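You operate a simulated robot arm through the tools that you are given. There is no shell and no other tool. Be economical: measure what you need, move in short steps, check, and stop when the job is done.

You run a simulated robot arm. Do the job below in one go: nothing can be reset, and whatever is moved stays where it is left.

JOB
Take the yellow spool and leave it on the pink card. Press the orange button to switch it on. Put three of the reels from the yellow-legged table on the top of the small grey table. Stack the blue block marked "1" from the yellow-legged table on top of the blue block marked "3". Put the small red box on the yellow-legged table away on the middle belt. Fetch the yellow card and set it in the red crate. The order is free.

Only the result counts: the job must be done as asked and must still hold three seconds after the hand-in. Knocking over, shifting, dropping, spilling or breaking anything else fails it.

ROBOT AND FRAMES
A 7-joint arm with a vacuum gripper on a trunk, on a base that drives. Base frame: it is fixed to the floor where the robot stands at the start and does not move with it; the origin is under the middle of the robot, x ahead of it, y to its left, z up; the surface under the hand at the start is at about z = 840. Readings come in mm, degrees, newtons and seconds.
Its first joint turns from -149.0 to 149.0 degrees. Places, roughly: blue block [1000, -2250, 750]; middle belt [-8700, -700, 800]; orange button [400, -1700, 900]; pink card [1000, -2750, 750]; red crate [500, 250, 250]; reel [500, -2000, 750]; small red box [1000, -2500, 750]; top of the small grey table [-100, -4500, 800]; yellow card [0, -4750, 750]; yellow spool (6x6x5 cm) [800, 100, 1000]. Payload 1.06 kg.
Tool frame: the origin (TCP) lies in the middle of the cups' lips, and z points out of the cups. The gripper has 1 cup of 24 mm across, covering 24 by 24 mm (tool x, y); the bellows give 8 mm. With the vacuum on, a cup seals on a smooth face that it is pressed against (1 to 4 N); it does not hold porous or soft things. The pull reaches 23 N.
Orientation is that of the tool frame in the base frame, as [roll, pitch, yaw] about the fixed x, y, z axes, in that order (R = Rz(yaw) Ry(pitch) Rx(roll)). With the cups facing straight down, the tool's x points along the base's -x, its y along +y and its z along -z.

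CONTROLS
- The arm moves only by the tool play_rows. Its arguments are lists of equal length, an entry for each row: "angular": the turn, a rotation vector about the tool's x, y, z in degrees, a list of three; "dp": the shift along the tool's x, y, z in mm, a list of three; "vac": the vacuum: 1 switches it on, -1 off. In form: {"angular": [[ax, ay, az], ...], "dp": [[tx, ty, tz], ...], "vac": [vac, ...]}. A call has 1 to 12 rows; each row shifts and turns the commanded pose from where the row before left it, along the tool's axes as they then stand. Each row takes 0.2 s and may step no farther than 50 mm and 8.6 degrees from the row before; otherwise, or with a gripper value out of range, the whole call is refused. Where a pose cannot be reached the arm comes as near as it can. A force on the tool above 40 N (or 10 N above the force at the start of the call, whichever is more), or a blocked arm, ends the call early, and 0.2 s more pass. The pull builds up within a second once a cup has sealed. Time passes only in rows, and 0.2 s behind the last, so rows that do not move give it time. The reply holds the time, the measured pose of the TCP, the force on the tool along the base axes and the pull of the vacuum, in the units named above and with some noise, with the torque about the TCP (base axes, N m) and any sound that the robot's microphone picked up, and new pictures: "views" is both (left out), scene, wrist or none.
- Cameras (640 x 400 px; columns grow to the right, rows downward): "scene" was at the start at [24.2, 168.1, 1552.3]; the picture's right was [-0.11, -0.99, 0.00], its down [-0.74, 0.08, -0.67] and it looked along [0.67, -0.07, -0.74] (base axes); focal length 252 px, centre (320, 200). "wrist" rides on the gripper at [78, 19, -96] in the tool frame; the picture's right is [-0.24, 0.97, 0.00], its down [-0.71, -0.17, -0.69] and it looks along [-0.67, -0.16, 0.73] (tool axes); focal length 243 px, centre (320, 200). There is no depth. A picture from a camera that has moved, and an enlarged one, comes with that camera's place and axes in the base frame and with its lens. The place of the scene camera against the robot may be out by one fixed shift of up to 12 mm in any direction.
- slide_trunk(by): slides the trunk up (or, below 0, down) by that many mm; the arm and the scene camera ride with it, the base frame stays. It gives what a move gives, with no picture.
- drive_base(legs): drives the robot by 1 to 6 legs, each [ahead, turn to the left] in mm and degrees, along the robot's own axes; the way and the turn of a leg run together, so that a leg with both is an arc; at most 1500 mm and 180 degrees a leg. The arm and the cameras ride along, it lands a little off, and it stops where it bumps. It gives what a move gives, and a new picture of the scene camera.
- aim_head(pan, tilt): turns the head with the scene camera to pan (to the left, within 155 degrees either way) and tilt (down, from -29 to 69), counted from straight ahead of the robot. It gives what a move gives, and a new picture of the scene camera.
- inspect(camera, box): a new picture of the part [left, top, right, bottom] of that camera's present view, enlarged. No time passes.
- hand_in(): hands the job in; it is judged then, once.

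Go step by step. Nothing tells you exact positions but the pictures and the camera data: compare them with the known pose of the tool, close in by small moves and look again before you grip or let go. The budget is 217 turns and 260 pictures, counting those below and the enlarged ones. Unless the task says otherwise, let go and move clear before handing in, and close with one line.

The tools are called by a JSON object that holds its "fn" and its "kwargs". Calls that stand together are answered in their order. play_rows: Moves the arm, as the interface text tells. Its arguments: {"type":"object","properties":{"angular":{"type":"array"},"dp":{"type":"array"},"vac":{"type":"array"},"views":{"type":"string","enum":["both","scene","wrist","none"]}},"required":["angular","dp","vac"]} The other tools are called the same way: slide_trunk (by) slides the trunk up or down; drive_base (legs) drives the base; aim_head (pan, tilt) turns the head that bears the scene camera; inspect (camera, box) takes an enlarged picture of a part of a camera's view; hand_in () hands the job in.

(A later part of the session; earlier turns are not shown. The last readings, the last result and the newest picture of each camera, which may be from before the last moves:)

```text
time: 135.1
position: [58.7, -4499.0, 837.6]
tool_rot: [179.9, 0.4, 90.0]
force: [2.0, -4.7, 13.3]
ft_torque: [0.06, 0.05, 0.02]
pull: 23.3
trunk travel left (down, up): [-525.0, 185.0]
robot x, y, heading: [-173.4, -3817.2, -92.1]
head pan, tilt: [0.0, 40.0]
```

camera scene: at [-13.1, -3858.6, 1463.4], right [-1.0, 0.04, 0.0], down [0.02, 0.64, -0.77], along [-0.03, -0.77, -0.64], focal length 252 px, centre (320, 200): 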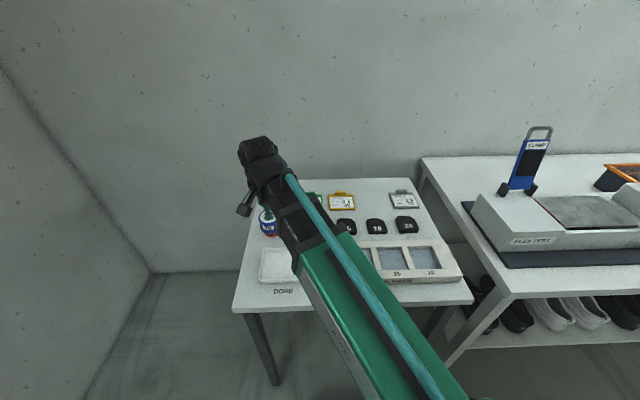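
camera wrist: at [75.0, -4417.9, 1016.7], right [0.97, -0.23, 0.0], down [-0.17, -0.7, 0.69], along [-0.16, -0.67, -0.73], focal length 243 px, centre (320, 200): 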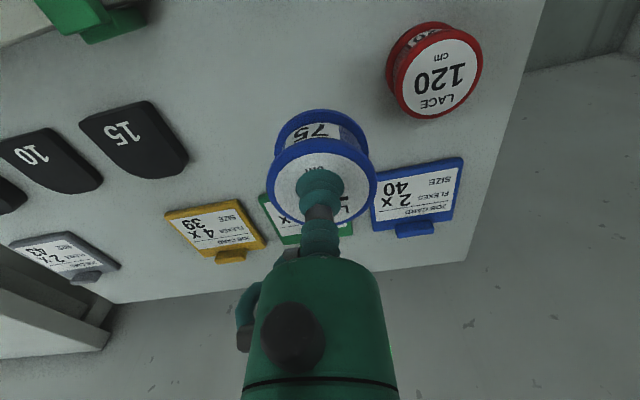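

{"fn": "play_rows", "kwargs": {"angular": [[0, 0, 0], [0, 0, 0], [0, 0, 0], [0, 0, 0], [0, 0, 0], [0, 0, 0], [0, 0, 0], [0, 0, 0], [0, 0, 0]], "dp": [[0, 0, -1], [0, 0, 0], [0, 0, 0], [0, 0, 0], [0, 0, 0], [0, 0, -5], [0, 0, -20], [0, 0, -48], [0, 0, -48]], "vac": [-1, -1, -1, -1, -1, -1, -1, -1, -1], "views": "wrist"}}

{"fn": "drive_base", "kwargs": {"legs": [[-1490, 0], [0, 91.5], [225, 0]]}}

```text
time: 137.1
position: [59.0, -4500.3, 956.5]
tool_rot: [179.8, 0.3, 90.0]
force: [0.4, 0.2, 0.3]
ft_torque: [0.01, 0.03, -0.02]
pull: 0.0
trunk travel left (down, up): [-525.0, 185.0]
robot x, y, heading: [-178.9, -3819.8, -92.2]
head pan, tilt: [0.0, 40.0]
camera wrist: at [76.7, -4421.1, 1051.6], right [0.97, -0.23, 0.0], down [-0.17, -0.7, 0.69], along [-0.16, -0.67, -0.73], focal length 243 px, centre (320, 200)
```

wrist: 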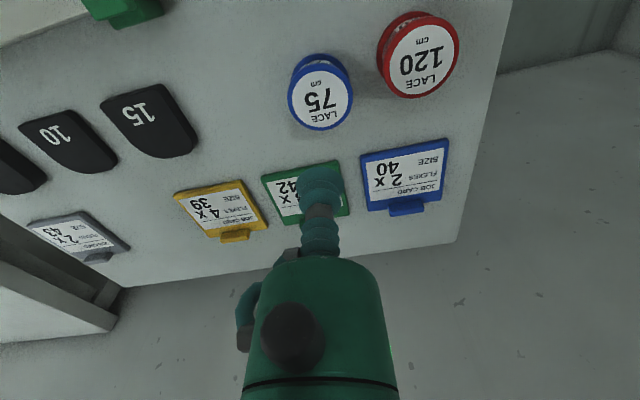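

```text
time: 149.8
position: [762.8, -2033.9, 955.7]
tool_rot: [179.8, 0.3, -177.0]
force: [-0.8, -0.2, 0.7]
ft_torque: [-0.04, 0.03, -0.01]
pull: 0.0
trunk travel left (down, up): [-525.0, 185.0]
robot x, y, heading: [92.5, -2299.2, 1.1]
head pan, tilt: [0.0, 40.0]
camera scene: at [122.6, -2122.2, 1463.4], right [0.01, -1.0, 0.0], down [-0.64, -0.01, -0.77], along [0.77, 0.01, -0.64], focal length 252 px, centre (320, 200)
```

scene: 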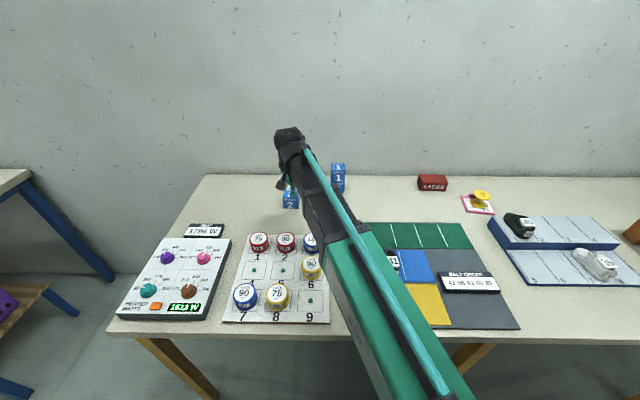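

I'll take reel 2 (red 90), near (650, -2010).

{"fn": "play_rows", "kwargs": {"angular": [[0, 0, 3], [0, 0, 0], [0, 0, 0], [0, 0, 0]], "dp": [[0, 0, 0], [40, 8, 7], [40, 8, 7], [40, 8, 7]], "vac": [-1, -1, -1, -1], "views": "wrist"}}

{"fn": "inspect", "kwargs": {"camera": "wrist", "box": [220, 60, 400, 200]}}

```text
time: 150.8
position: [642.0, -2010.3, 934.6]
tool_rot: [179.9, 0.3, 180.0]
force: [-0.4, 0.8, 0.2]
ft_torque: [0.0, -0.01, -0.03]
pull: 0.1
trunk travel left (down, up): [-525.0, 185.0]
robot x, y, heading: [95.0, -2297.1, 0.8]
head pan, tilt: [0.0, 40.0]
camera wrist: at [563.0, -1991.5, 1029.4], right [0.24, 0.97, 0.0], down [0.7, -0.17, 0.69], along [0.67, -0.16, -0.73], focal length 243 px, centre (320, 200)
```

wrist: 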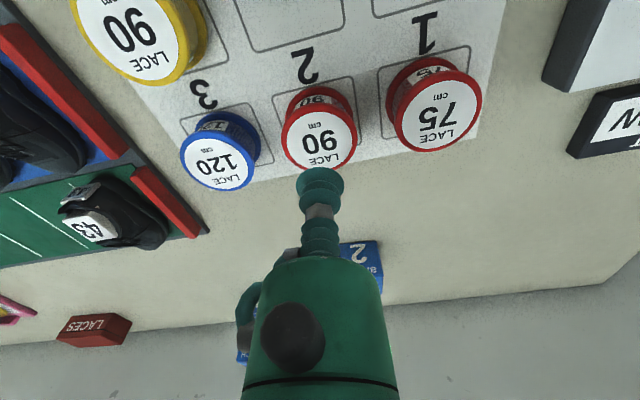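

```text
2.86 times, centred on (310, 130) of wrist
camera zoom: at [563.0, -1991.5, 1029.4], right [0.24, 0.97, 0.0], down [0.7, -0.17, 0.69], along [0.67, -0.16, -0.73], focal length 693 px, centre (349, 400)
```

zoom: 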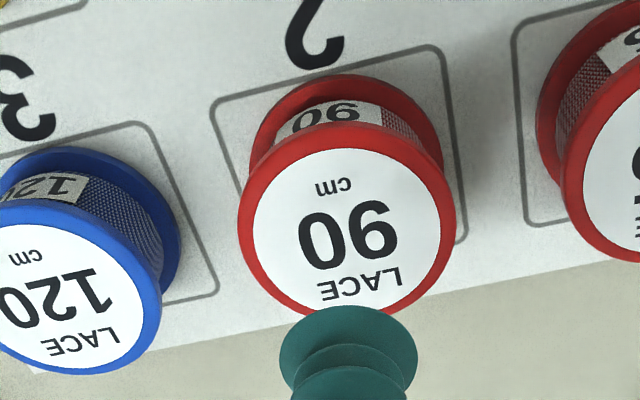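

{"fn": "play_rows", "kwargs": {"angular": [[0, 0, 0], [0, 0, 0], [0, 0, 0], [0, 0, 0], [0, 0, 0], [0, 0, 0], [0, 0, 0], [0, 0, 0]], "dp": [[-11, -3, 38], [0, 0, 25], [0, 0, 4], [0, 0, 3], [0, 0, 3], [0, 0, 0], [0, 0, 0], [0, 0, 0]], "vac": [1, 1, 1, 1, 1, 1, 1, 1], "views": "none"}}

```text
time: 152.6
position: [653.8, -2013.8, 862.8]
tool_rot: [179.7, 0.3, -179.9]
force: [4.9, 1.7, 10.7]
ft_torque: [-0.01, 0.06, 0.0]
pull: 22.6
trunk travel left (down, up): [-525.0, 185.0]
robot x, y, heading: [91.3, -2297.0, 1.2]
head pan, tilt: [0.0, 40.0]
```

{"fn": "play_rows", "kwargs": {"angular": [[0, 0, 0], [0, 0, 0], [0, 0, 0], [0, 0, 0], [0, 0, 0], [0, 0, 0]], "dp": [[0, 0, -4], [0, 0, -8], [0, 0, -20], [0, 0, -40], [0, 0, -40], [0, 0, -30]], "vac": [1, 1, 1, 1, 1, 1], "views": "wrist"}}

{"fn": "drive_base", "kwargs": {"legs": [[-210, 0], [0, -91], [1500, 0]]}}

```text
time: 154.0
position: [652.7, -2011.5, 1005.0]
tool_rot: [179.8, 0.3, -180.0]
force: [-1.0, 0.1, 0.1]
ft_torque: [0.0, 0.02, 0.0]
pull: 23.4
trunk travel left (down, up): [-525.0, 185.0]
robot x, y, heading: [94.4, -2302.5, 0.7]
head pan, tilt: [0.0, 40.0]
camera wrist: at [572.8, -1993.4, 1100.4], right [0.24, 0.97, 0.0], down [0.7, -0.17, 0.69], along [0.67, -0.16, -0.73], focal length 243 px, centre (320, 200)
```

wrist: 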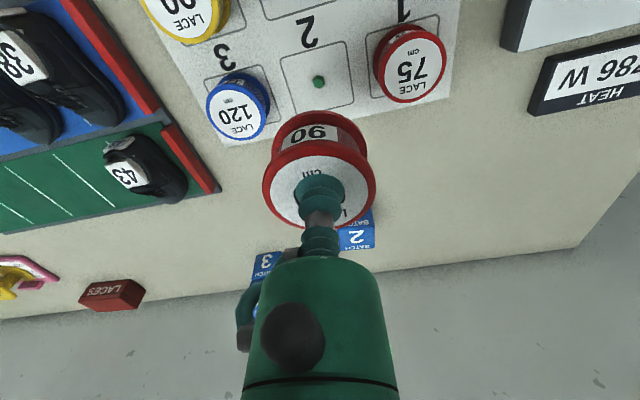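

```text
time: 166.4
position: [198.8, -4348.8, 1004.6]
tool_rot: [179.6, 0.3, 90.4]
force: [-0.5, -0.1, 0.5]
ft_torque: [-0.02, 0.02, 0.03]
pull: 22.9
trunk travel left (down, up): [-525.0, 185.0]
robot x, y, heading: [-95.4, -3793.8, -88.9]
head pan, tilt: [0.0, 40.0]
camera scene: at [68.1, -3822.3, 1463.4], right [-1.0, -0.02, 0.0], down [-0.01, 0.64, -0.77], along [0.02, -0.77, -0.64], focal length 252 px, centre (320, 200)
```

scene: 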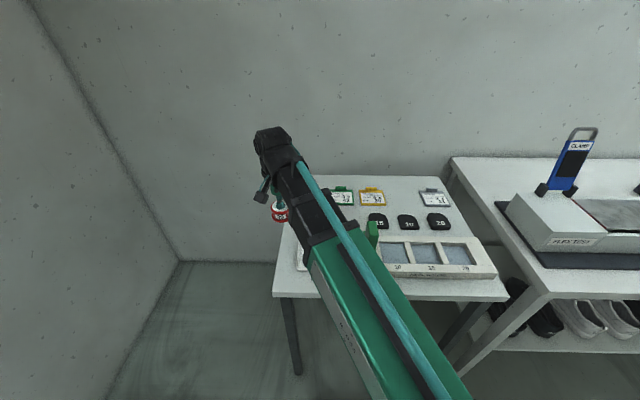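

I'll carry it over spot C at about (-23, -4498).

{"fn": "play_rows", "kwargs": {"angular": [[0, 0, 0], [0, 0, 0], [0, 0, 0], [0, 0, 0], [0, 0, 0], [0, 0, 0], [0, 0, 0], [0, 0, 0]], "dp": [[-25, -37, 0], [-25, -37, 0], [-25, -37, 0], [-25, -37, 0], [-25, -37, 0], [-24, -37, 0], [0, 0, 40], [0, 0, 40]], "vac": [1, 1, 1, 1, 1, 1, 1, 1], "views": "wrist"}}

{"fn": "inspect", "kwargs": {"camera": "scene", "box": [260, 170, 460, 300]}}

```text
time: 168.2
position: [-23.0, -4499.9, 925.5]
tool_rot: [179.8, 0.3, 90.5]
force: [-0.3, 0.5, -0.5]
ft_torque: [-0.02, 0.01, 0.01]
pull: 23.0
trunk travel left (down, up): [-525.0, 185.0]
robot x, y, heading: [-95.4, -3793.0, -88.7]
head pan, tilt: [0.0, 40.0]
camera wrist: at [-4.4, -4420.3, 1020.1], right [0.97, -0.23, 0.0], down [-0.17, -0.71, 0.69], along [-0.15, -0.67, -0.73], focal length 243 px, centre (320, 200)
```

wrist: 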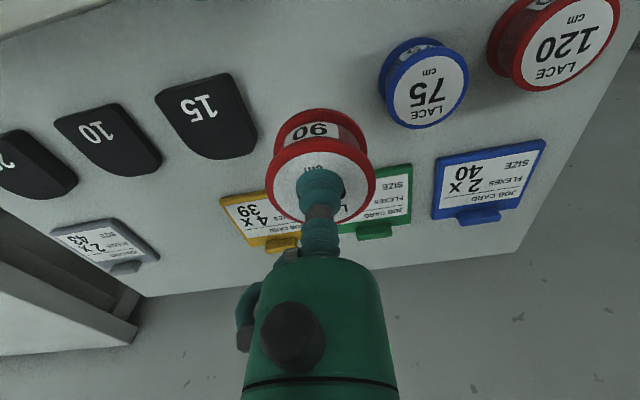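

```text
3.08 times, centred on (360, 235) of scene
camera zoom: at [68.3, -3822.3, 1463.4], right [-1.0, -0.02, 0.0], down [-0.01, 0.64, -0.77], along [0.02, -0.77, -0.64], focal length 774 px, centre (197, 92)
```

zoom: 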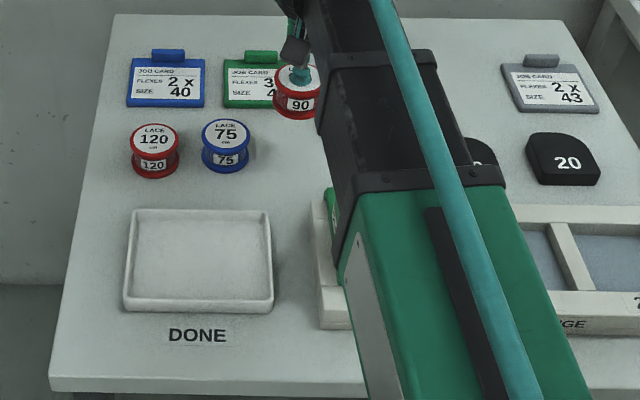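

{"fn": "play_rows", "kwargs": {"angular": [[0, 0, 0], [0, 0, 0], [0, 0, 0], [0, 0, 0], [0, 0, 0], [0, 0, 0]], "dp": [[0, 0, 45], [0, 0, 32], [0, 0, 5], [0, 0, 3], [0, 0, 3], [0, 0, 0]], "vac": [1, 1, 1, 1, 1, 1], "views": "none"}}

```text
time: 169.7
position: [-22.2, -4501.2, 836.9]
tool_rot: [179.8, 0.4, 90.5]
force: [-0.2, -0.2, -0.3]
ft_torque: [0.01, -0.01, 0.0]
pull: 22.8
trunk travel left (down, up): [-525.0, 185.0]
robot x, y, heading: [-98.9, -3792.4, -88.7]
head pan, tilt: [0.0, 40.0]
```

{"fn": "play_rows", "kwargs": {"angular": [[0, 0, 0], [0, 0, 0], [0, 0, 0]], "dp": [[0, 0, 2], [0, 0, 2], [0, 0, 0]], "vac": [1, 1, 1], "views": "none"}}

```text
time: 170.4
position: [-21.7, -4501.2, 833.6]
tool_rot: [179.8, 0.4, 90.4]
force: [-1.9, -5.8, 16.5]
ft_torque: [0.07, 0.04, 0.0]
pull: 23.0
trunk travel left (down, up): [-525.0, 185.0]
robot x, y, heading: [-96.8, -3795.5, -88.6]
head pan, tilt: [0.0, 40.0]
```

{"fn": "play_rows", "kwargs": {"angular": [[0, 0, 0], [0, 0, 0], [0, 0, 0], [0, 0, 0], [0, 0, 0], [0, 0, 0], [0, 0, 0], [0, 0, 0], [0, 0, 0], [0, 0, 0], [0, 0, 0]], "dp": [[0, 0, -1], [0, 0, 0], [0, 0, 0], [0, 0, 0], [0, 0, 0], [0, 0, -5], [0, 0, -20], [0, 0, -48], [0, 0, -48], [-20, -40, 0], [-10, -45, 0]], "vac": [-1, -1, -1, -1, -1, -1, -1, -1, -1, -1, -1], "views": "both"}}

{"fn": "inspect", "kwargs": {"camera": "wrist", "box": [220, 100, 420, 240]}}

{"fn": "inspect", "kwargs": {"camera": "scene", "box": [280, 170, 460, 280]}}

```text
time: 172.8
position: [-107.2, -4527.9, 954.9]
tool_rot: [179.8, 0.3, 90.5]
force: [0.8, 0.4, 0.7]
ft_torque: [-0.04, 0.02, 0.04]
pull: 0.0
trunk travel left (down, up): [-525.0, 185.0]
robot x, y, heading: [-92.8, -3794.0, -88.5]
head pan, tilt: [0.0, 40.0]
camera scene: at [67.8, -3822.5, 1463.4], right [-1.0, -0.02, 0.0], down [-0.01, 0.64, -0.77], along [0.02, -0.77, -0.64], focal length 252 px, centre (320, 200)
camera wrist: at [-90.4, -4448.8, 1049.8], right [0.97, -0.23, 0.0], down [-0.17, -0.71, 0.69], along [-0.15, -0.67, -0.73], focal length 243 px, centre (320, 200)
```

scene: 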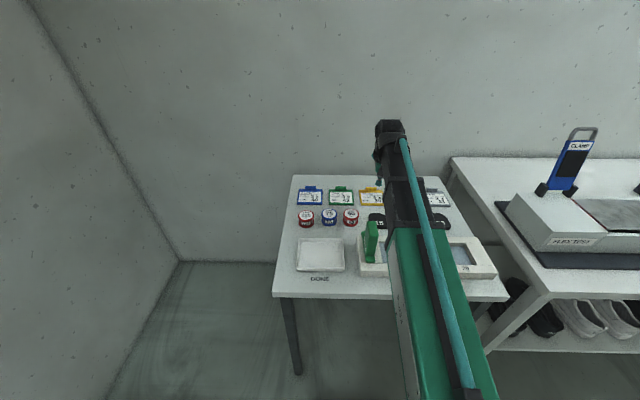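
wrist: 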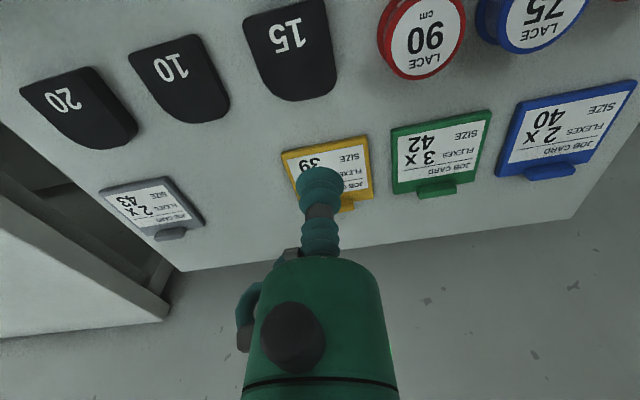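

```text
2.86 times, centred on (320, 170) of wrist
camera zoom: at [-90.4, -4448.8, 1049.8], right [0.97, -0.23, 0.0], down [-0.17, -0.71, 0.69], along [-0.15, -0.67, -0.73], focal length 693 px, centre (320, 286)
```

zoom: 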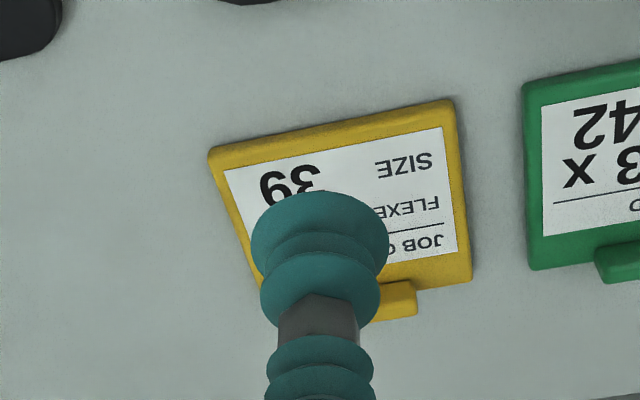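

```text
3.56 times, centred on (370, 225) of scene
camera zoom: at [67.8, -3822.5, 1463.4], right [-1.0, -0.02, 0.0], down [-0.01, 0.64, -0.77], along [0.02, -0.77, -0.64], focal length 894 px, centre (142, 111)
```

zoom: 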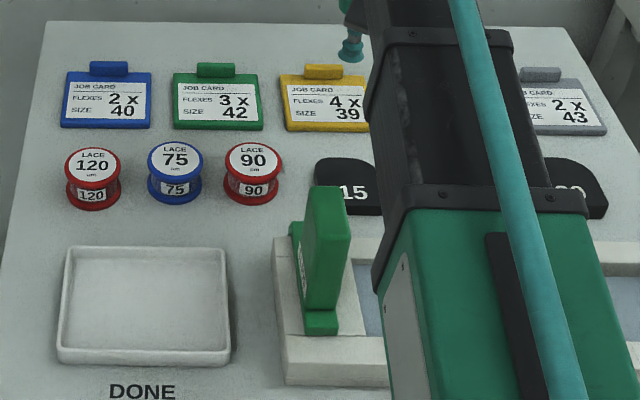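

All three reels stand on the grey table. The yellow card's centre is near (-118, -4630, 805), so I'll move over it and go down to about 850.

{"fn": "play_rows", "kwargs": {"angular": [[0, 0, 0], [0, 0, 0], [0, 0, 0], [0, 0, 0], [0, 0, 0]], "dp": [[-34, -4, 0], [-34, -4, 0], [-34, -3, 10], [0, 0, 45], [0, 0, 45]], "vac": [-1, -1, -1, -1, -1], "views": "wrist"}}

{"fn": "inspect", "kwargs": {"camera": "wrist", "box": [220, 60, 420, 200]}}

```text
time: 174.1
position: [-116.9, -4633.6, 856.5]
tool_rot: [179.7, 0.3, 90.4]
force: [-0.1, -0.7, 0.4]
ft_torque: [0.0, -0.02, -0.01]
pull: 0.1
trunk travel left (down, up): [-525.0, 185.0]
robot x, y, heading: [-93.5, -3793.6, -88.7]
head pan, tilt: [0.0, 40.0]
camera wrist: at [-99.2, -4554.5, 951.1], right [0.97, -0.23, 0.0], down [-0.17, -0.71, 0.69], along [-0.15, -0.67, -0.73], focal length 243 px, centre (320, 200)
```

wrist: 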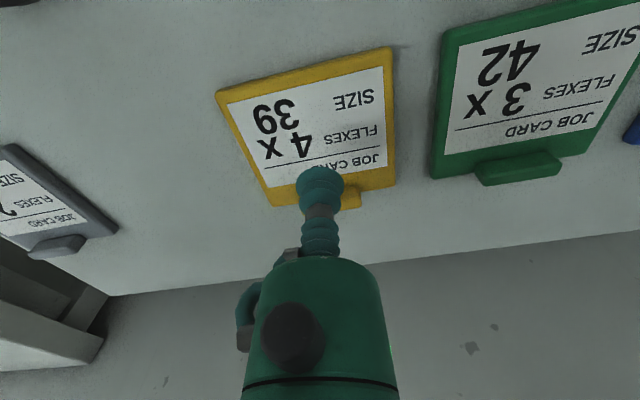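

```text
2.86 times, centred on (320, 130) of wrist
camera zoom: at [-99.2, -4554.5, 951.1], right [0.97, -0.23, 0.0], down [-0.17, -0.71, 0.69], along [-0.15, -0.67, -0.73], focal length 693 px, centre (320, 400)
```

zoom: 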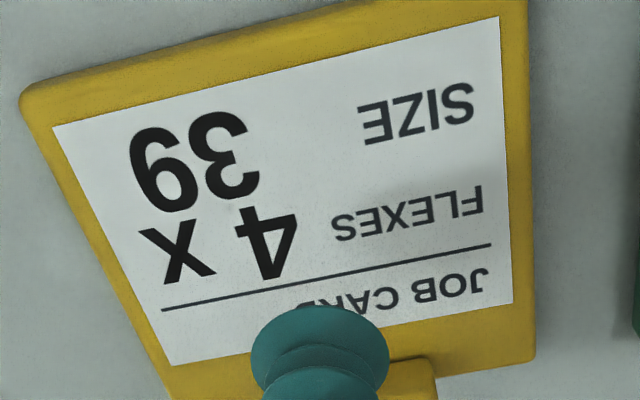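

{"fn": "play_rows", "kwargs": {"angular": [[0, 0, 0], [0, 0, 0], [0, 0, 0], [0, 0, 0], [0, 0, 0], [0, 0, 0], [0, 0, 0]], "dp": [[1, -2, 30], [0, 0, 10], [0, 0, 5], [0, 0, 4], [0, 0, 3], [0, 0, 3], [0, 0, 0]], "vac": [1, 1, 1, 1, 1, 1, 1], "views": "none"}}

```text
time: 175.7
position: [-118.3, -4632.3, 801.0]
tool_rot: [179.9, 0.3, 90.5]
force: [1.5, -4.5, 20.4]
ft_torque: [0.12, 0.06, 0.02]
pull: 23.3
trunk travel left (down, up): [-525.0, 185.0]
robot x, y, heading: [-90.9, -3794.7, -88.9]
head pan, tilt: [0.0, 40.0]
```

The card is sealed. I'll lift it, then reverse back towards the first bench with the red crate.

{"fn": "play_rows", "kwargs": {"angular": [[0, 0, 0], [0, 0, 0], [0, 0, 0], [0, 0, 0], [0, 0, 0], [0, 0, 0], [0, 0, 0], [0, 0, 0]], "dp": [[0, 0, -5], [0, 0, -15], [0, 0, -40], [0, 0, -45], [0, 0, -45], [25, 0, -40], [45, 0, -10], [45, 0, 0]], "vac": [1, 1, 1, 1, 1, 1, 1, 1], "views": "both"}}

{"fn": "drive_base", "kwargs": {"legs": [[-1500, 0], [-1500, 0], [-750, 0], [0, 89]]}}

```text
time: 177.4
position: [-123.3, -4516.9, 997.4]
tool_rot: [179.7, 0.2, 90.6]
force: [0.1, 0.5, -0.6]
ft_torque: [-0.04, 0.0, -0.01]
pull: 23.1
trunk travel left (down, up): [-525.0, 185.0]
robot x, y, heading: [-92.6, -3795.5, -88.8]
head pan, tilt: [0.0, 40.0]
camera scene: at [68.1, -3822.0, 1463.4], right [-1.0, -0.02, 0.0], down [-0.01, 0.64, -0.77], along [0.02, -0.77, -0.64], focal length 252 px, centre (320, 200)
camera wrist: at [-105.2, -4437.5, 1092.4], right [0.97, -0.23, 0.0], down [-0.17, -0.71, 0.69], along [-0.15, -0.67, -0.73], focal length 243 px, centre (320, 200)
```

scene: 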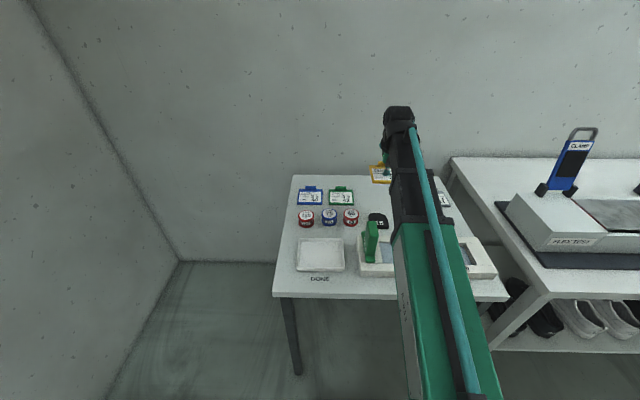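
wrist: 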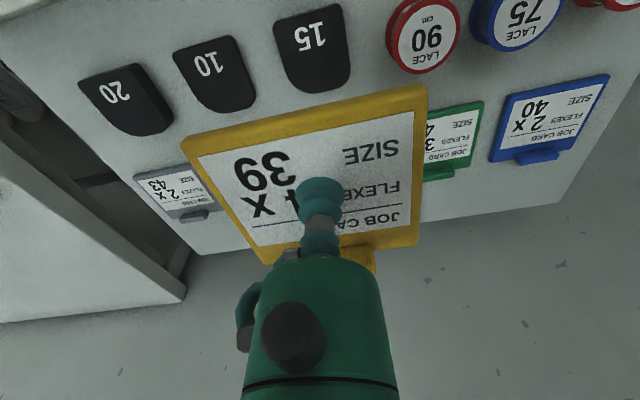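

```text
time: 199.2
position: [490.5, -102.8, 998.4]
tool_rot: [179.8, 0.3, 179.4]
force: [0.5, -0.3, 2.7]
ft_torque: [0.1, 0.16, 0.07]
pull: 23.0
trunk travel left (down, up): [-525.0, 185.0]
robot x, y, heading: [-231.2, -53.9, -0.0]
head pan, tilt: [0.0, 40.0]
camera scene: at [-203.4, 118.7, 1463.4], right [0.0, -1.0, 0.0], down [-0.64, 0.0, -0.77], along [0.77, 0.0, -0.64], focal length 252 px, centre (320, 200)
```

scene: 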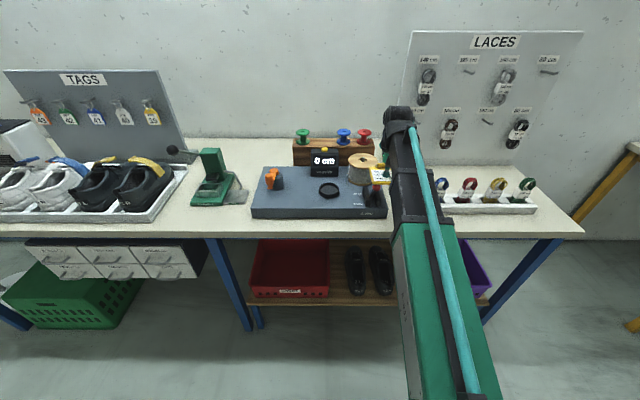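

I'm at the bench facing it. The force reading looks slightly off, so I'll check it at rest and look closely at the card and the crate.

{"fn": "play_rows", "kwargs": {"angular": [[0, 0, 0]], "dp": [[0, 0, 0]], "vac": [1], "views": "wrist"}}

{"fn": "inspect", "kwargs": {"camera": "scene", "box": [200, 130, 460, 330]}}

```text
time: 199.6
position: [490.4, -101.7, 996.9]
tool_rot: [179.7, 0.4, 179.3]
force: [-0.1, -1.1, 3.1]
ft_torque: [0.1, 0.09, 0.02]
pull: 23.2
trunk travel left (down, up): [-525.0, 185.0]
robot x, y, heading: [-231.6, -57.3, 0.2]
head pan, tilt: [0.0, 40.0]
camera wrist: at [411.4, -82.0, 1092.5], right [0.25, 0.97, 0.0], down [0.7, -0.18, 0.69], along [0.67, -0.17, -0.73], focal length 243 px, centre (320, 200)
```

wrist: 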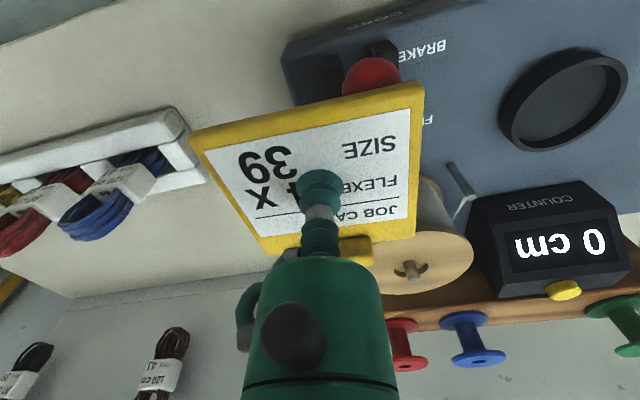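

```text
2.00 times, centred on (330, 230) of scene
camera zoom: at [-203.3, 118.9, 1463.4], right [0.0, -1.0, 0.0], down [-0.64, 0.0, -0.77], along [0.77, 0.0, -0.64], focal length 503 px, centre (300, 140)
```

zoom: 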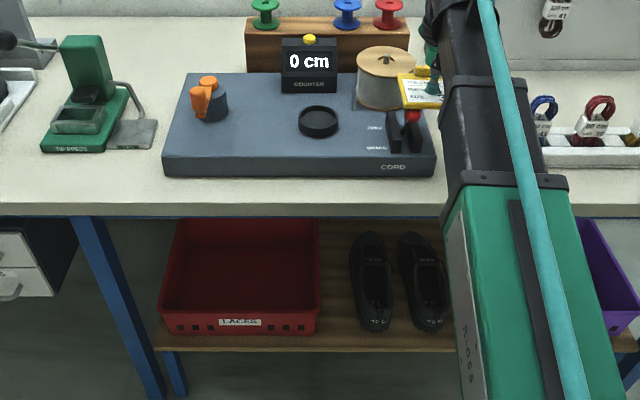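

A red lever knob sits just under the card and it may be touching. I'll raise straight up at once and compare.

{"fn": "play_rows", "kwargs": {"angular": [[0, 0, 0], [0, 0, 0], [0, 0, 0], [0, 0, 0]], "dp": [[0, 0, -15], [0, 0, -30], [0, 0, -45], [0, 0, -45]], "vac": [1, 1, 1, 1], "views": "wrist"}}

{"fn": "inspect", "kwargs": {"camera": "scene", "box": [300, 130, 440, 230]}}

```text
time: 200.6
position: [486.8, -100.8, 1131.6]
tool_rot: [179.8, 0.4, 179.4]
force: [0.2, -0.2, 0.5]
ft_torque: [-0.07, 0.03, 0.0]
pull: 23.3
trunk travel left (down, up): [-525.0, 185.0]
robot x, y, heading: [-231.5, -58.1, 0.3]
head pan, tilt: [0.0, 40.0]
camera wrist: at [408.3, -80.9, 1226.7], right [0.25, 0.97, 0.0], down [0.7, -0.18, 0.69], along [0.67, -0.17, -0.73], focal length 243 px, centre (320, 200)
```

wrist: 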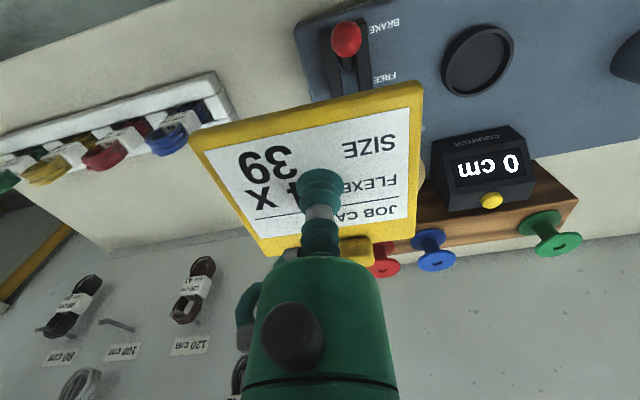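

```text
4.00 times, centred on (370, 180) of scene
camera zoom: at [-203.2, 118.9, 1463.3], right [0.0, -1.0, 0.0], down [-0.64, 0.0, -0.77], along [0.77, 0.0, -0.64], focal length 1006 px, centre (120, 280)
```

zoom: 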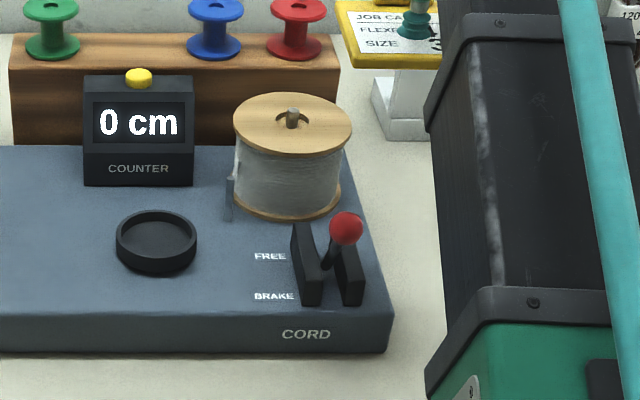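

The lever knob stands unmoved at BRAKE; the card only brushed its top lightly. The crate is under the bench (rim front x ≈ 500, y 60–460), so I'll back off, line up at y ≈ 255 and then go under with the trunk lowered.

{"fn": "drive_base", "kwargs": {"legs": [[-330, 0], [0, 90], [320, 0], [0, -90]]}}

{"fn": "slide_trunk", "kwargs": {"by": -500}}

{"fn": "aim_head", "kwargs": {"pan": 0, "tilt": 25}}

```text
time: 212.2
position: [143.7, 282.9, 1130.8]
tool_rot: [179.8, 0.3, -175.7]
force: [0.9, 0.4, -1.1]
ft_torque: [-0.01, 0.01, -0.02]
pull: 23.0
trunk travel left (down, up): [-525.0, 185.0]
robot x, y, heading: [-576.7, 261.6, 5.2]
head pan, tilt: [0.0, 40.0]
camera scene: at [-561.7, 441.1, 1463.4], right [0.09, -1.0, 0.0], down [-0.64, -0.06, -0.77], along [0.76, 0.07, -0.64], focal length 252 px, centre (320, 200)
```

scene: 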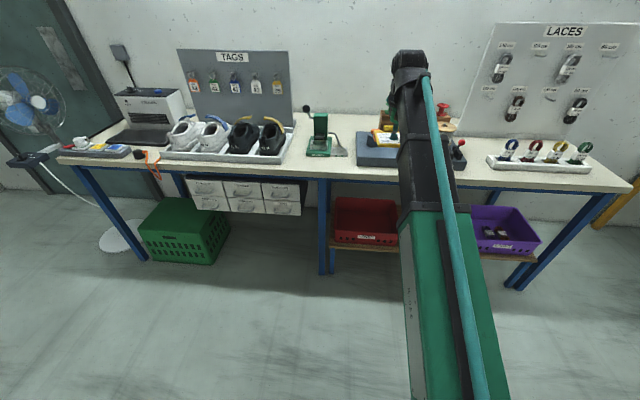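

```text
refused: -500 is not a number from -400 to 400
```

```text
time: 212.9
position: [145.2, 282.0, 1131.5]
tool_rot: [179.8, 0.3, -175.6]
force: [0.3, 0.8, -0.4]
ft_torque: [0.01, 0.0, 0.0]
pull: 23.5
trunk travel left (down, up): [-525.0, 185.0]
robot x, y, heading: [-575.1, 267.0, 5.2]
head pan, tilt: [0.0, 25.0]
camera scene: at [-554.6, 441.8, 1486.6], right [0.09, -1.0, 0.0], down [-0.42, -0.04, -0.91], along [0.9, 0.08, -0.42], focal length 252 px, centre (320, 200)
```

scene: 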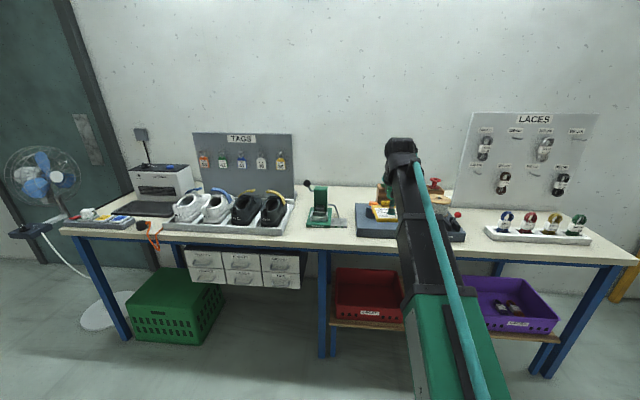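

The crate's base is near x ≥ 491, z ≈ 235, with its rim near 305. I'll straighten the heading, lower the trunk and view it from lower down.

{"fn": "drive_base", "kwargs": {"legs": [[0, -5.2]]}}

{"fn": "slide_trunk", "kwargs": {"by": -400}}

{"fn": "slide_trunk", "kwargs": {"by": -120}}

{"fn": "play_rows", "kwargs": {"angular": [[0, 0, 0], [0, 0, 0], [0, 0, 0], [0, 0, 0]], "dp": [[0, 10, 45], [0, 10, 45], [0, 10, 45], [0, 10, 35]], "vac": [1, 1, 1, 1], "views": "both"}}

```text
time: 213.8
position: [143.7, 213.0, 1131.0]
tool_rot: [179.8, 0.3, 178.9]
force: [0.5, 0.8, -1.3]
ft_torque: [0.02, 0.04, 0.0]
pull: 22.8
trunk travel left (down, up): [-525.0, 185.0]
robot x, y, heading: [-577.0, 257.6, -0.0]
head pan, tilt: [0.0, 25.0]
camera scene: at [-538.3, 437.8, 1486.7], right [0.0, -1.0, 0.0], down [-0.42, 0.0, -0.91], along [0.91, 0.0, -0.42], focal length 252 px, centre (320, 200)
```

scene: 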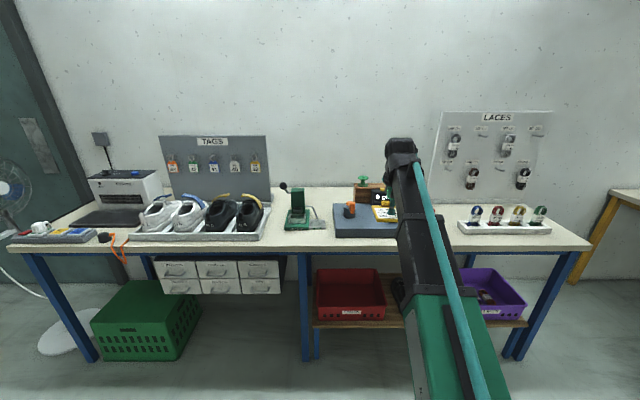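

```text
time: 217.7
position: [143.3, 213.1, 731.1]
tool_rot: [179.7, 0.3, 178.8]
force: [-0.7, 0.5, -0.1]
ft_torque: [0.02, 0.0, 0.01]
pull: 23.2
trunk travel left (down, up): [-125.0, 585.0]
robot x, y, heading: [-576.8, 261.1, -0.0]
head pan, tilt: [0.0, 25.0]
```

```text
time: 219.2
position: [144.0, 214.4, 611.0]
tool_rot: [179.8, 0.3, 178.9]
force: [0.0, -0.1, 0.2]
ft_torque: [0.0, 0.02, -0.01]
pull: 23.2
trunk travel left (down, up): [-5.0, 705.0]
robot x, y, heading: [-575.4, 259.5, -0.4]
head pan, tilt: [0.0, 25.0]
```

```text
time: 220.2
position: [146.7, 253.9, 439.5]
tool_rot: [179.8, 0.3, 179.0]
force: [-0.9, 0.3, -0.7]
ft_torque: [0.02, -0.02, -0.01]
pull: 23.1
trunk travel left (down, up): [-5.0, 705.0]
robot x, y, heading: [-577.6, 263.9, -0.6]
head pan, tilt: [0.0, 25.0]
camera scene: at [-538.4, 438.0, 966.8], right [0.0, -1.0, 0.0], down [-0.42, 0.0, -0.91], along [0.91, 0.0, -0.42], focal length 252 px, centre (320, 200)
camera wrist: at [67.9, 274.9, 535.2], right [0.25, 0.97, 0.0], down [0.7, -0.19, 0.69], along [0.67, -0.17, -0.72], focal length 243 px, centre (320, 200)
```

scene: 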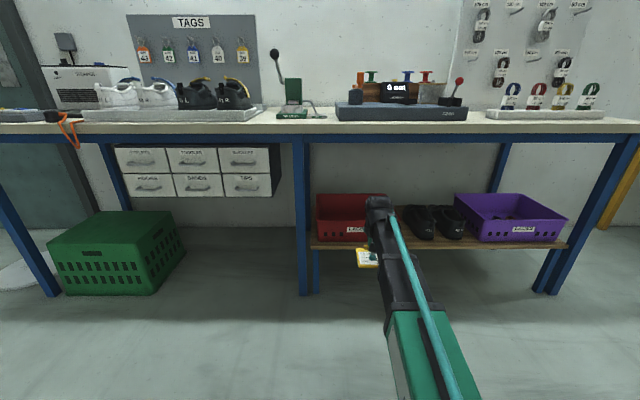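
wrist: 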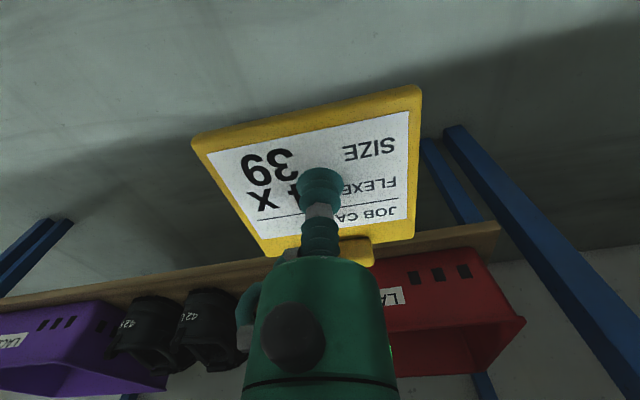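

From down here I can see under the bench. I'll zoom in on the crate.

{"fn": "inspect", "kwargs": {"camera": "scene", "box": [280, 120, 480, 280]}}

{"fn": "inspect", "kwargs": {"camera": "wrist", "box": [360, 200, 580, 400]}}

```text
2.50 times, centred on (380, 200) of scene
camera zoom: at [-538.4, 438.0, 966.8], right [0.0, -1.0, 0.0], down [-0.42, 0.0, -0.91], along [0.91, 0.0, -0.42], focal length 629 px, centre (170, 200)
```

zoom: 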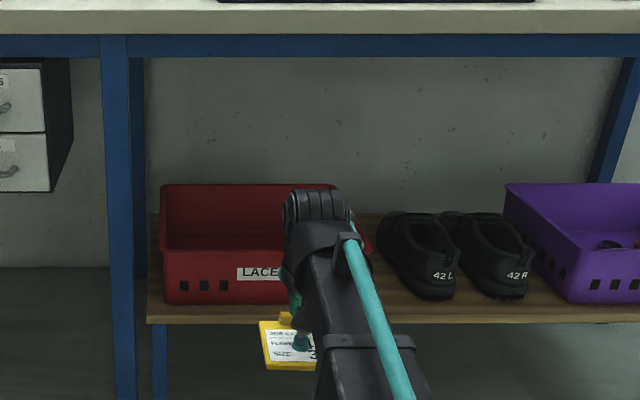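

```text
2.00 times, centred on (470, 300) of wrist
camera zoom: at [67.9, 274.9, 535.2], right [0.25, 0.97, 0.0], down [0.7, -0.19, 0.69], along [0.67, -0.17, -0.72], focal length 485 px, centre (20, 0)
```

zoom: 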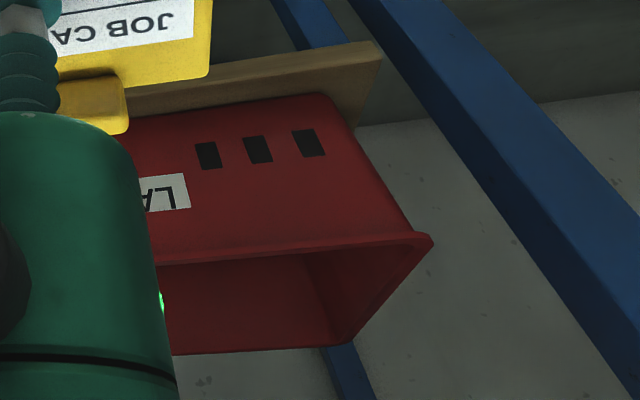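

The crate's rim is at z ≈ 418, spanning x 455–750 and y 65–449, and the bench frame's underside is near 780. I'll raise the card to about 485 and drive in under the bench, in two steps.

{"fn": "play_rows", "kwargs": {"angular": [[0, 0, 0]], "dp": [[0, 0, -45]], "vac": [1], "views": "none"}}

{"fn": "drive_base", "kwargs": {"legs": [[220, 0]]}}

{"fn": "inspect", "kwargs": {"camera": "wrist", "box": [0, 0, 640, 400]}}

```text
time: 220.6
position: [146.3, 255.0, 483.0]
tool_rot: [179.8, 0.3, 179.0]
force: [-0.3, 0.0, -0.7]
ft_torque: [-0.02, -0.02, 0.02]
pull: 23.0
trunk travel left (down, up): [-5.0, 705.0]
robot x, y, heading: [-577.2, 260.7, -0.4]
head pan, tilt: [0.0, 25.0]
```

```text
time: 222.2
position: [361.2, 247.5, 483.2]
tool_rot: [179.8, 0.3, 178.6]
force: [-0.7, 0.2, -0.5]
ft_torque: [0.01, -0.01, 0.0]
pull: 22.7
trunk travel left (down, up): [-5.0, 705.0]
robot x, y, heading: [-365.7, 260.9, -0.7]
head pan, tilt: [0.0, 25.0]
camera scene: at [-322.7, 436.1, 966.7], right [-0.01, -1.0, 0.0], down [-0.42, 0.0, -0.91], along [0.91, -0.01, -0.42], focal length 252 px, centre (320, 200)
```

scene: 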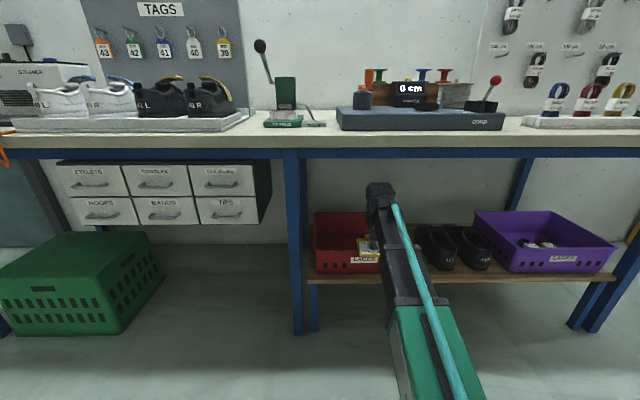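

```text
1.00 times, centred on (320, 200) of wrist (not enlarged: the box is as wide or as high as the picture)
camera zoom: at [281.3, 269.5, 578.6], right [0.26, 0.97, 0.0], down [0.7, -0.19, 0.69], along [0.67, -0.18, -0.73], focal length 243 px, centre (320, 200)
```

zoom: 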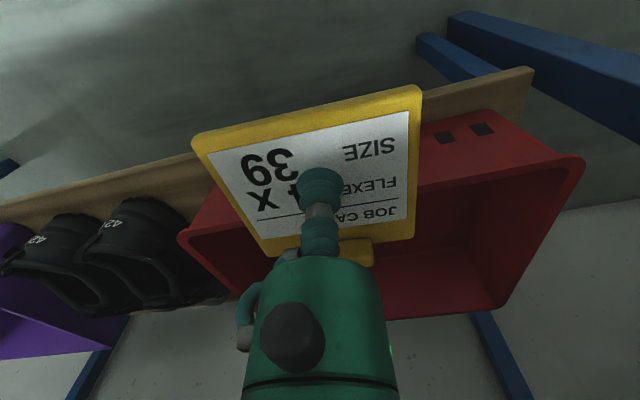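

The way in is clear. I'll drive another 215 mm to bring the card over the middle of the crate.

{"fn": "drive_base", "kwargs": {"legs": [[215, 0]]}}

{"fn": "inspect", "kwargs": {"camera": "wrist", "box": [0, 0, 640, 400]}}

```text
time: 223.9
position: [578.8, 248.7, 484.6]
tool_rot: [179.9, 0.3, 178.7]
force: [0.2, -0.4, -1.3]
ft_torque: [-0.01, 0.02, 0.03]
pull: 23.0
trunk travel left (down, up): [-5.0, 705.0]
robot x, y, heading: [-146.2, 260.9, -0.1]
head pan, tilt: [0.0, 25.0]
camera scene: at [-104.2, 434.1, 966.7], right [-0.01, -1.0, 0.0], down [-0.42, 0.0, -0.91], along [0.91, -0.01, -0.42], focal length 252 px, centre (320, 200)
```

scene: 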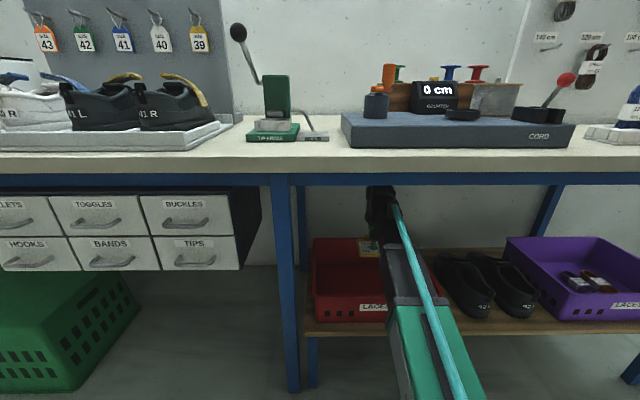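

```text
1.00 times, centred on (320, 200) of wrist (not enlarged: the box is as wide or as high as the picture)
camera zoom: at [500.1, 268.9, 578.6], right [0.26, 0.97, 0.0], down [0.7, -0.19, 0.69], along [0.67, -0.17, -0.73], focal length 243 px, centre (320, 200)
```

zoom: 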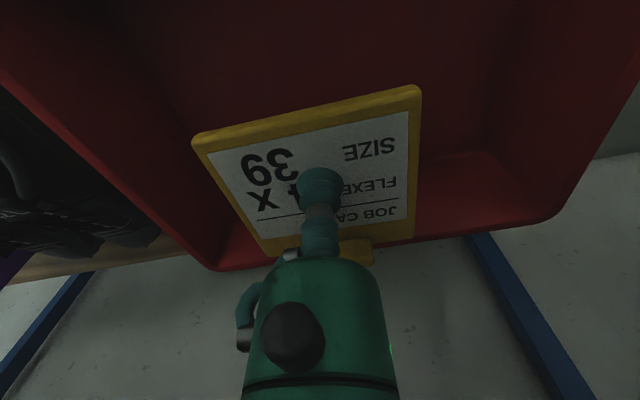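

The card is well inside the crate's outline. I'll shift 12 mm deeper, lower it part-way and look.

{"fn": "play_rows", "kwargs": {"angular": [[0, 0, 0], [0, 0, 0], [0, 0, 0]], "dp": [[-12, 0, 30], [0, 0, 40], [0, 0, 40]], "vac": [1, 1, 1], "views": "both"}}

{"fn": "inspect", "kwargs": {"camera": "scene", "box": [290, 170, 450, 350]}}

```text
time: 224.7
position: [592.5, 246.7, 374.7]
tool_rot: [180.0, 0.4, 178.5]
force: [-0.6, 0.1, -0.1]
ft_torque: [0.01, 0.02, 0.01]
pull: 23.5
trunk travel left (down, up): [-5.0, 705.0]
robot x, y, heading: [-144.0, 264.1, -0.5]
head pan, tilt: [0.0, 25.0]
camera scene: at [-104.3, 434.1, 966.8], right [-0.01, -1.0, 0.0], down [-0.42, 0.0, -0.91], along [0.91, -0.01, -0.42], focal length 252 px, centre (320, 200)
camera wrist: at [513.2, 268.3, 469.5], right [0.26, 0.97, 0.0], down [0.7, -0.19, 0.69], along [0.67, -0.17, -0.73], focal length 243 px, centre (320, 200)
```

scene: 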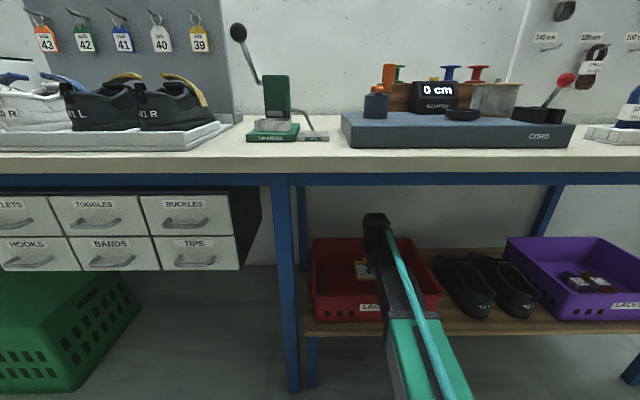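
wrist: 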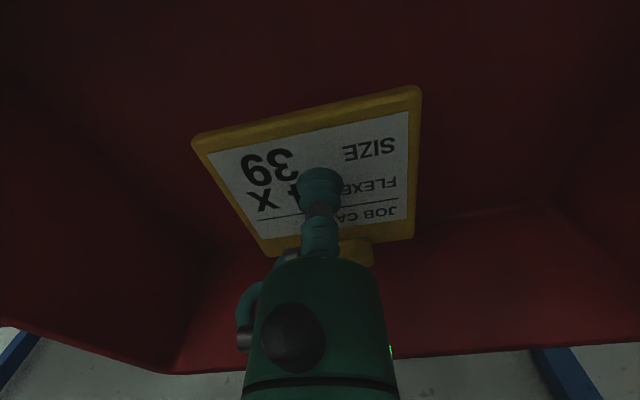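

```text
2.22 times, centred on (370, 260) of scene
camera zoom: at [-104.3, 434.1, 966.8], right [-0.01, -1.0, 0.0], down [-0.42, 0.0, -0.91], along [0.91, -0.01, -0.42], focal length 559 px, centre (209, 67)
```

zoom: 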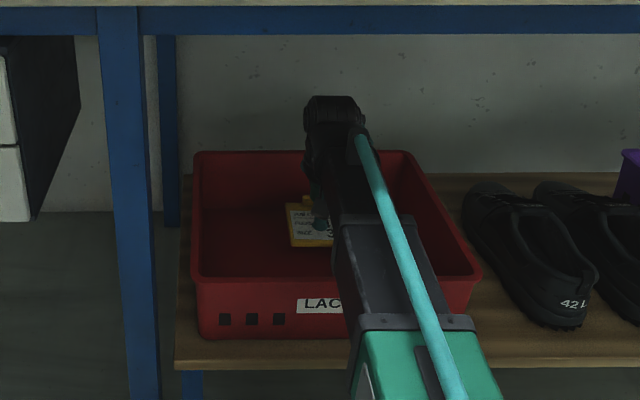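

The forearm stays well above the rim, so I'll continue down until the card touches the crate floor.

{"fn": "play_rows", "kwargs": {"angular": [[0, 0, 0], [0, 0, 0], [0, 0, 0], [0, 0, 0], [0, 0, 0]], "dp": [[0, 0, 20], [0, 0, 15], [0, 0, 6], [0, 0, 4], [0, 0, 4]], "vac": [1, 1, 1, 1, 1], "views": "none"}}

```text
time: 225.9
position: [592.8, 248.5, 324.8]
tool_rot: [179.9, 0.4, 178.6]
force: [1.2, -0.5, -1.1]
ft_torque: [-0.02, -0.01, 0.0]
pull: 23.0
trunk travel left (down, up): [-5.0, 705.0]
robot x, y, heading: [-145.7, 261.2, -0.7]
head pan, tilt: [0.0, 25.0]
```

{"fn": "play_rows", "kwargs": {"angular": [[0, 0, 0], [0, 0, 0], [0, 0, 0], [0, 0, 0], [0, 0, 0]], "dp": [[0, 0, 3], [0, 0, 3], [0, 0, 3], [0, 0, 3], [0, 0, 0]], "vac": [1, 1, 1, 1, 1], "views": "wrist"}}

{"fn": "inspect", "kwargs": {"camera": "scene", "box": [290, 170, 450, 350]}}

```text
time: 227.1
position: [591.5, 248.8, 314.6]
tool_rot: [179.9, 0.5, 178.5]
force: [7.4, -1.6, 17.3]
ft_torque: [-0.09, 0.03, 0.0]
pull: 23.1
trunk travel left (down, up): [-5.0, 705.0]
robot x, y, heading: [-143.3, 256.5, -0.3]
head pan, tilt: [0.0, 25.0]
camera wrist: at [512.9, 270.2, 409.4], right [0.26, 0.97, 0.0], down [0.7, -0.19, 0.69], along [0.67, -0.18, -0.72], focal length 243 px, centre (320, 200)
```

wrist: 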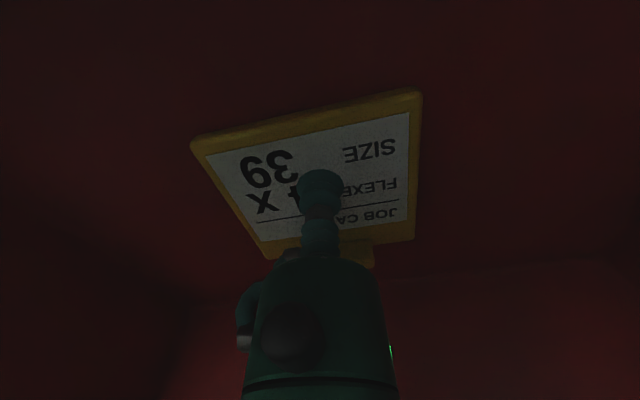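

```text
2.22 times, centred on (370, 260) of scene
camera zoom: at [-105.0, 434.1, 966.9], right [-0.01, -1.0, 0.0], down [-0.42, 0.0, -0.91], along [0.91, -0.01, -0.42], focal length 559 px, centre (209, 67)
```

zoom: 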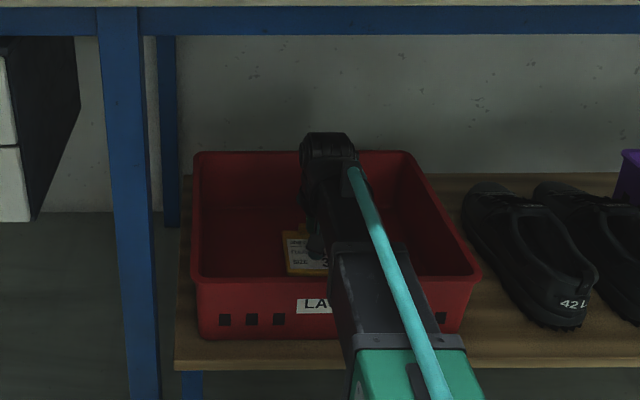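

The card lies on the crate floor. I'll release, rise and back out.

{"fn": "play_rows", "kwargs": {"angular": [[0, 0, 0], [0, 0, 0], [0, 0, 0], [0, 0, 0], [0, 0, 0], [0, 0, 0], [0, 0, 0], [0, 0, 0], [0, 0, 0], [0, 0, 0], [0, 0, 0]], "dp": [[0, 0, -1], [0, 0, 0], [0, 0, 0], [0, 0, 0], [0, 0, 0], [0, 0, -5], [0, 0, -20], [0, 0, -40], [0, 0, -40], [0, 0, -40], [0, 0, -25]], "vac": [-1, -1, -1, -1, -1, -1, -1, -1, -1, -1, -1], "views": "wrist"}}

{"fn": "drive_base", "kwargs": {"legs": [[-480, 0]]}}

```text
time: 229.5
position: [590.9, 251.5, 485.0]
tool_rot: [179.8, 0.3, 178.7]
force: [-0.8, 0.8, -0.3]
ft_torque: [-0.01, 0.05, -0.03]
pull: 0.1
trunk travel left (down, up): [-5.0, 705.0]
robot x, y, heading: [-146.4, 257.6, -0.5]
head pan, tilt: [0.0, 25.0]
camera wrist: at [512.3, 271.3, 579.8], right [0.26, 0.97, 0.0], down [0.7, -0.19, 0.69], along [0.67, -0.17, -0.73], focal length 243 px, centre (320, 200)
```

wrist: 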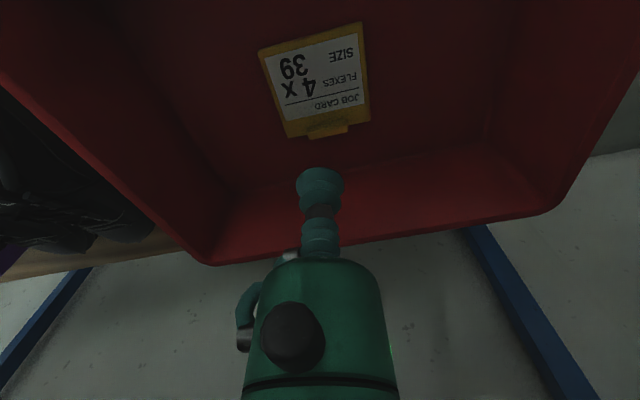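

```text
time: 232.5
position: [85.5, 246.1, 483.9]
tool_rot: [179.8, 0.3, 177.7]
force: [0.1, -0.9, -0.2]
ft_torque: [0.01, -0.01, 0.02]
pull: 0.1
trunk travel left (down, up): [-5.0, 705.0]
robot x, y, heading: [-646.8, 270.6, -1.4]
head pan, tilt: [0.0, 25.0]
camera scene: at [-605.8, 441.7, 966.7], right [-0.03, -1.0, 0.0], down [-0.42, 0.01, -0.91], along [0.91, -0.02, -0.42], focal length 252 px, centre (320, 200)
```

scene: 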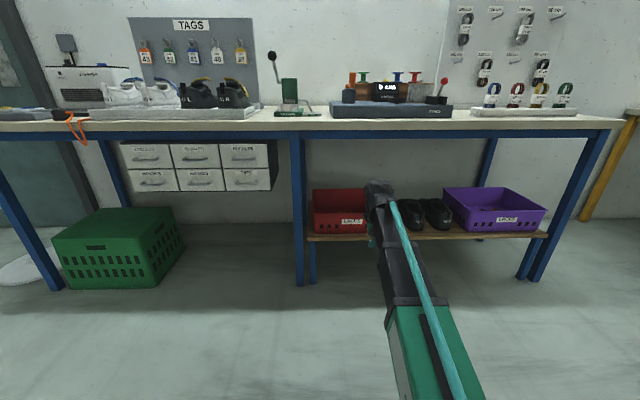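

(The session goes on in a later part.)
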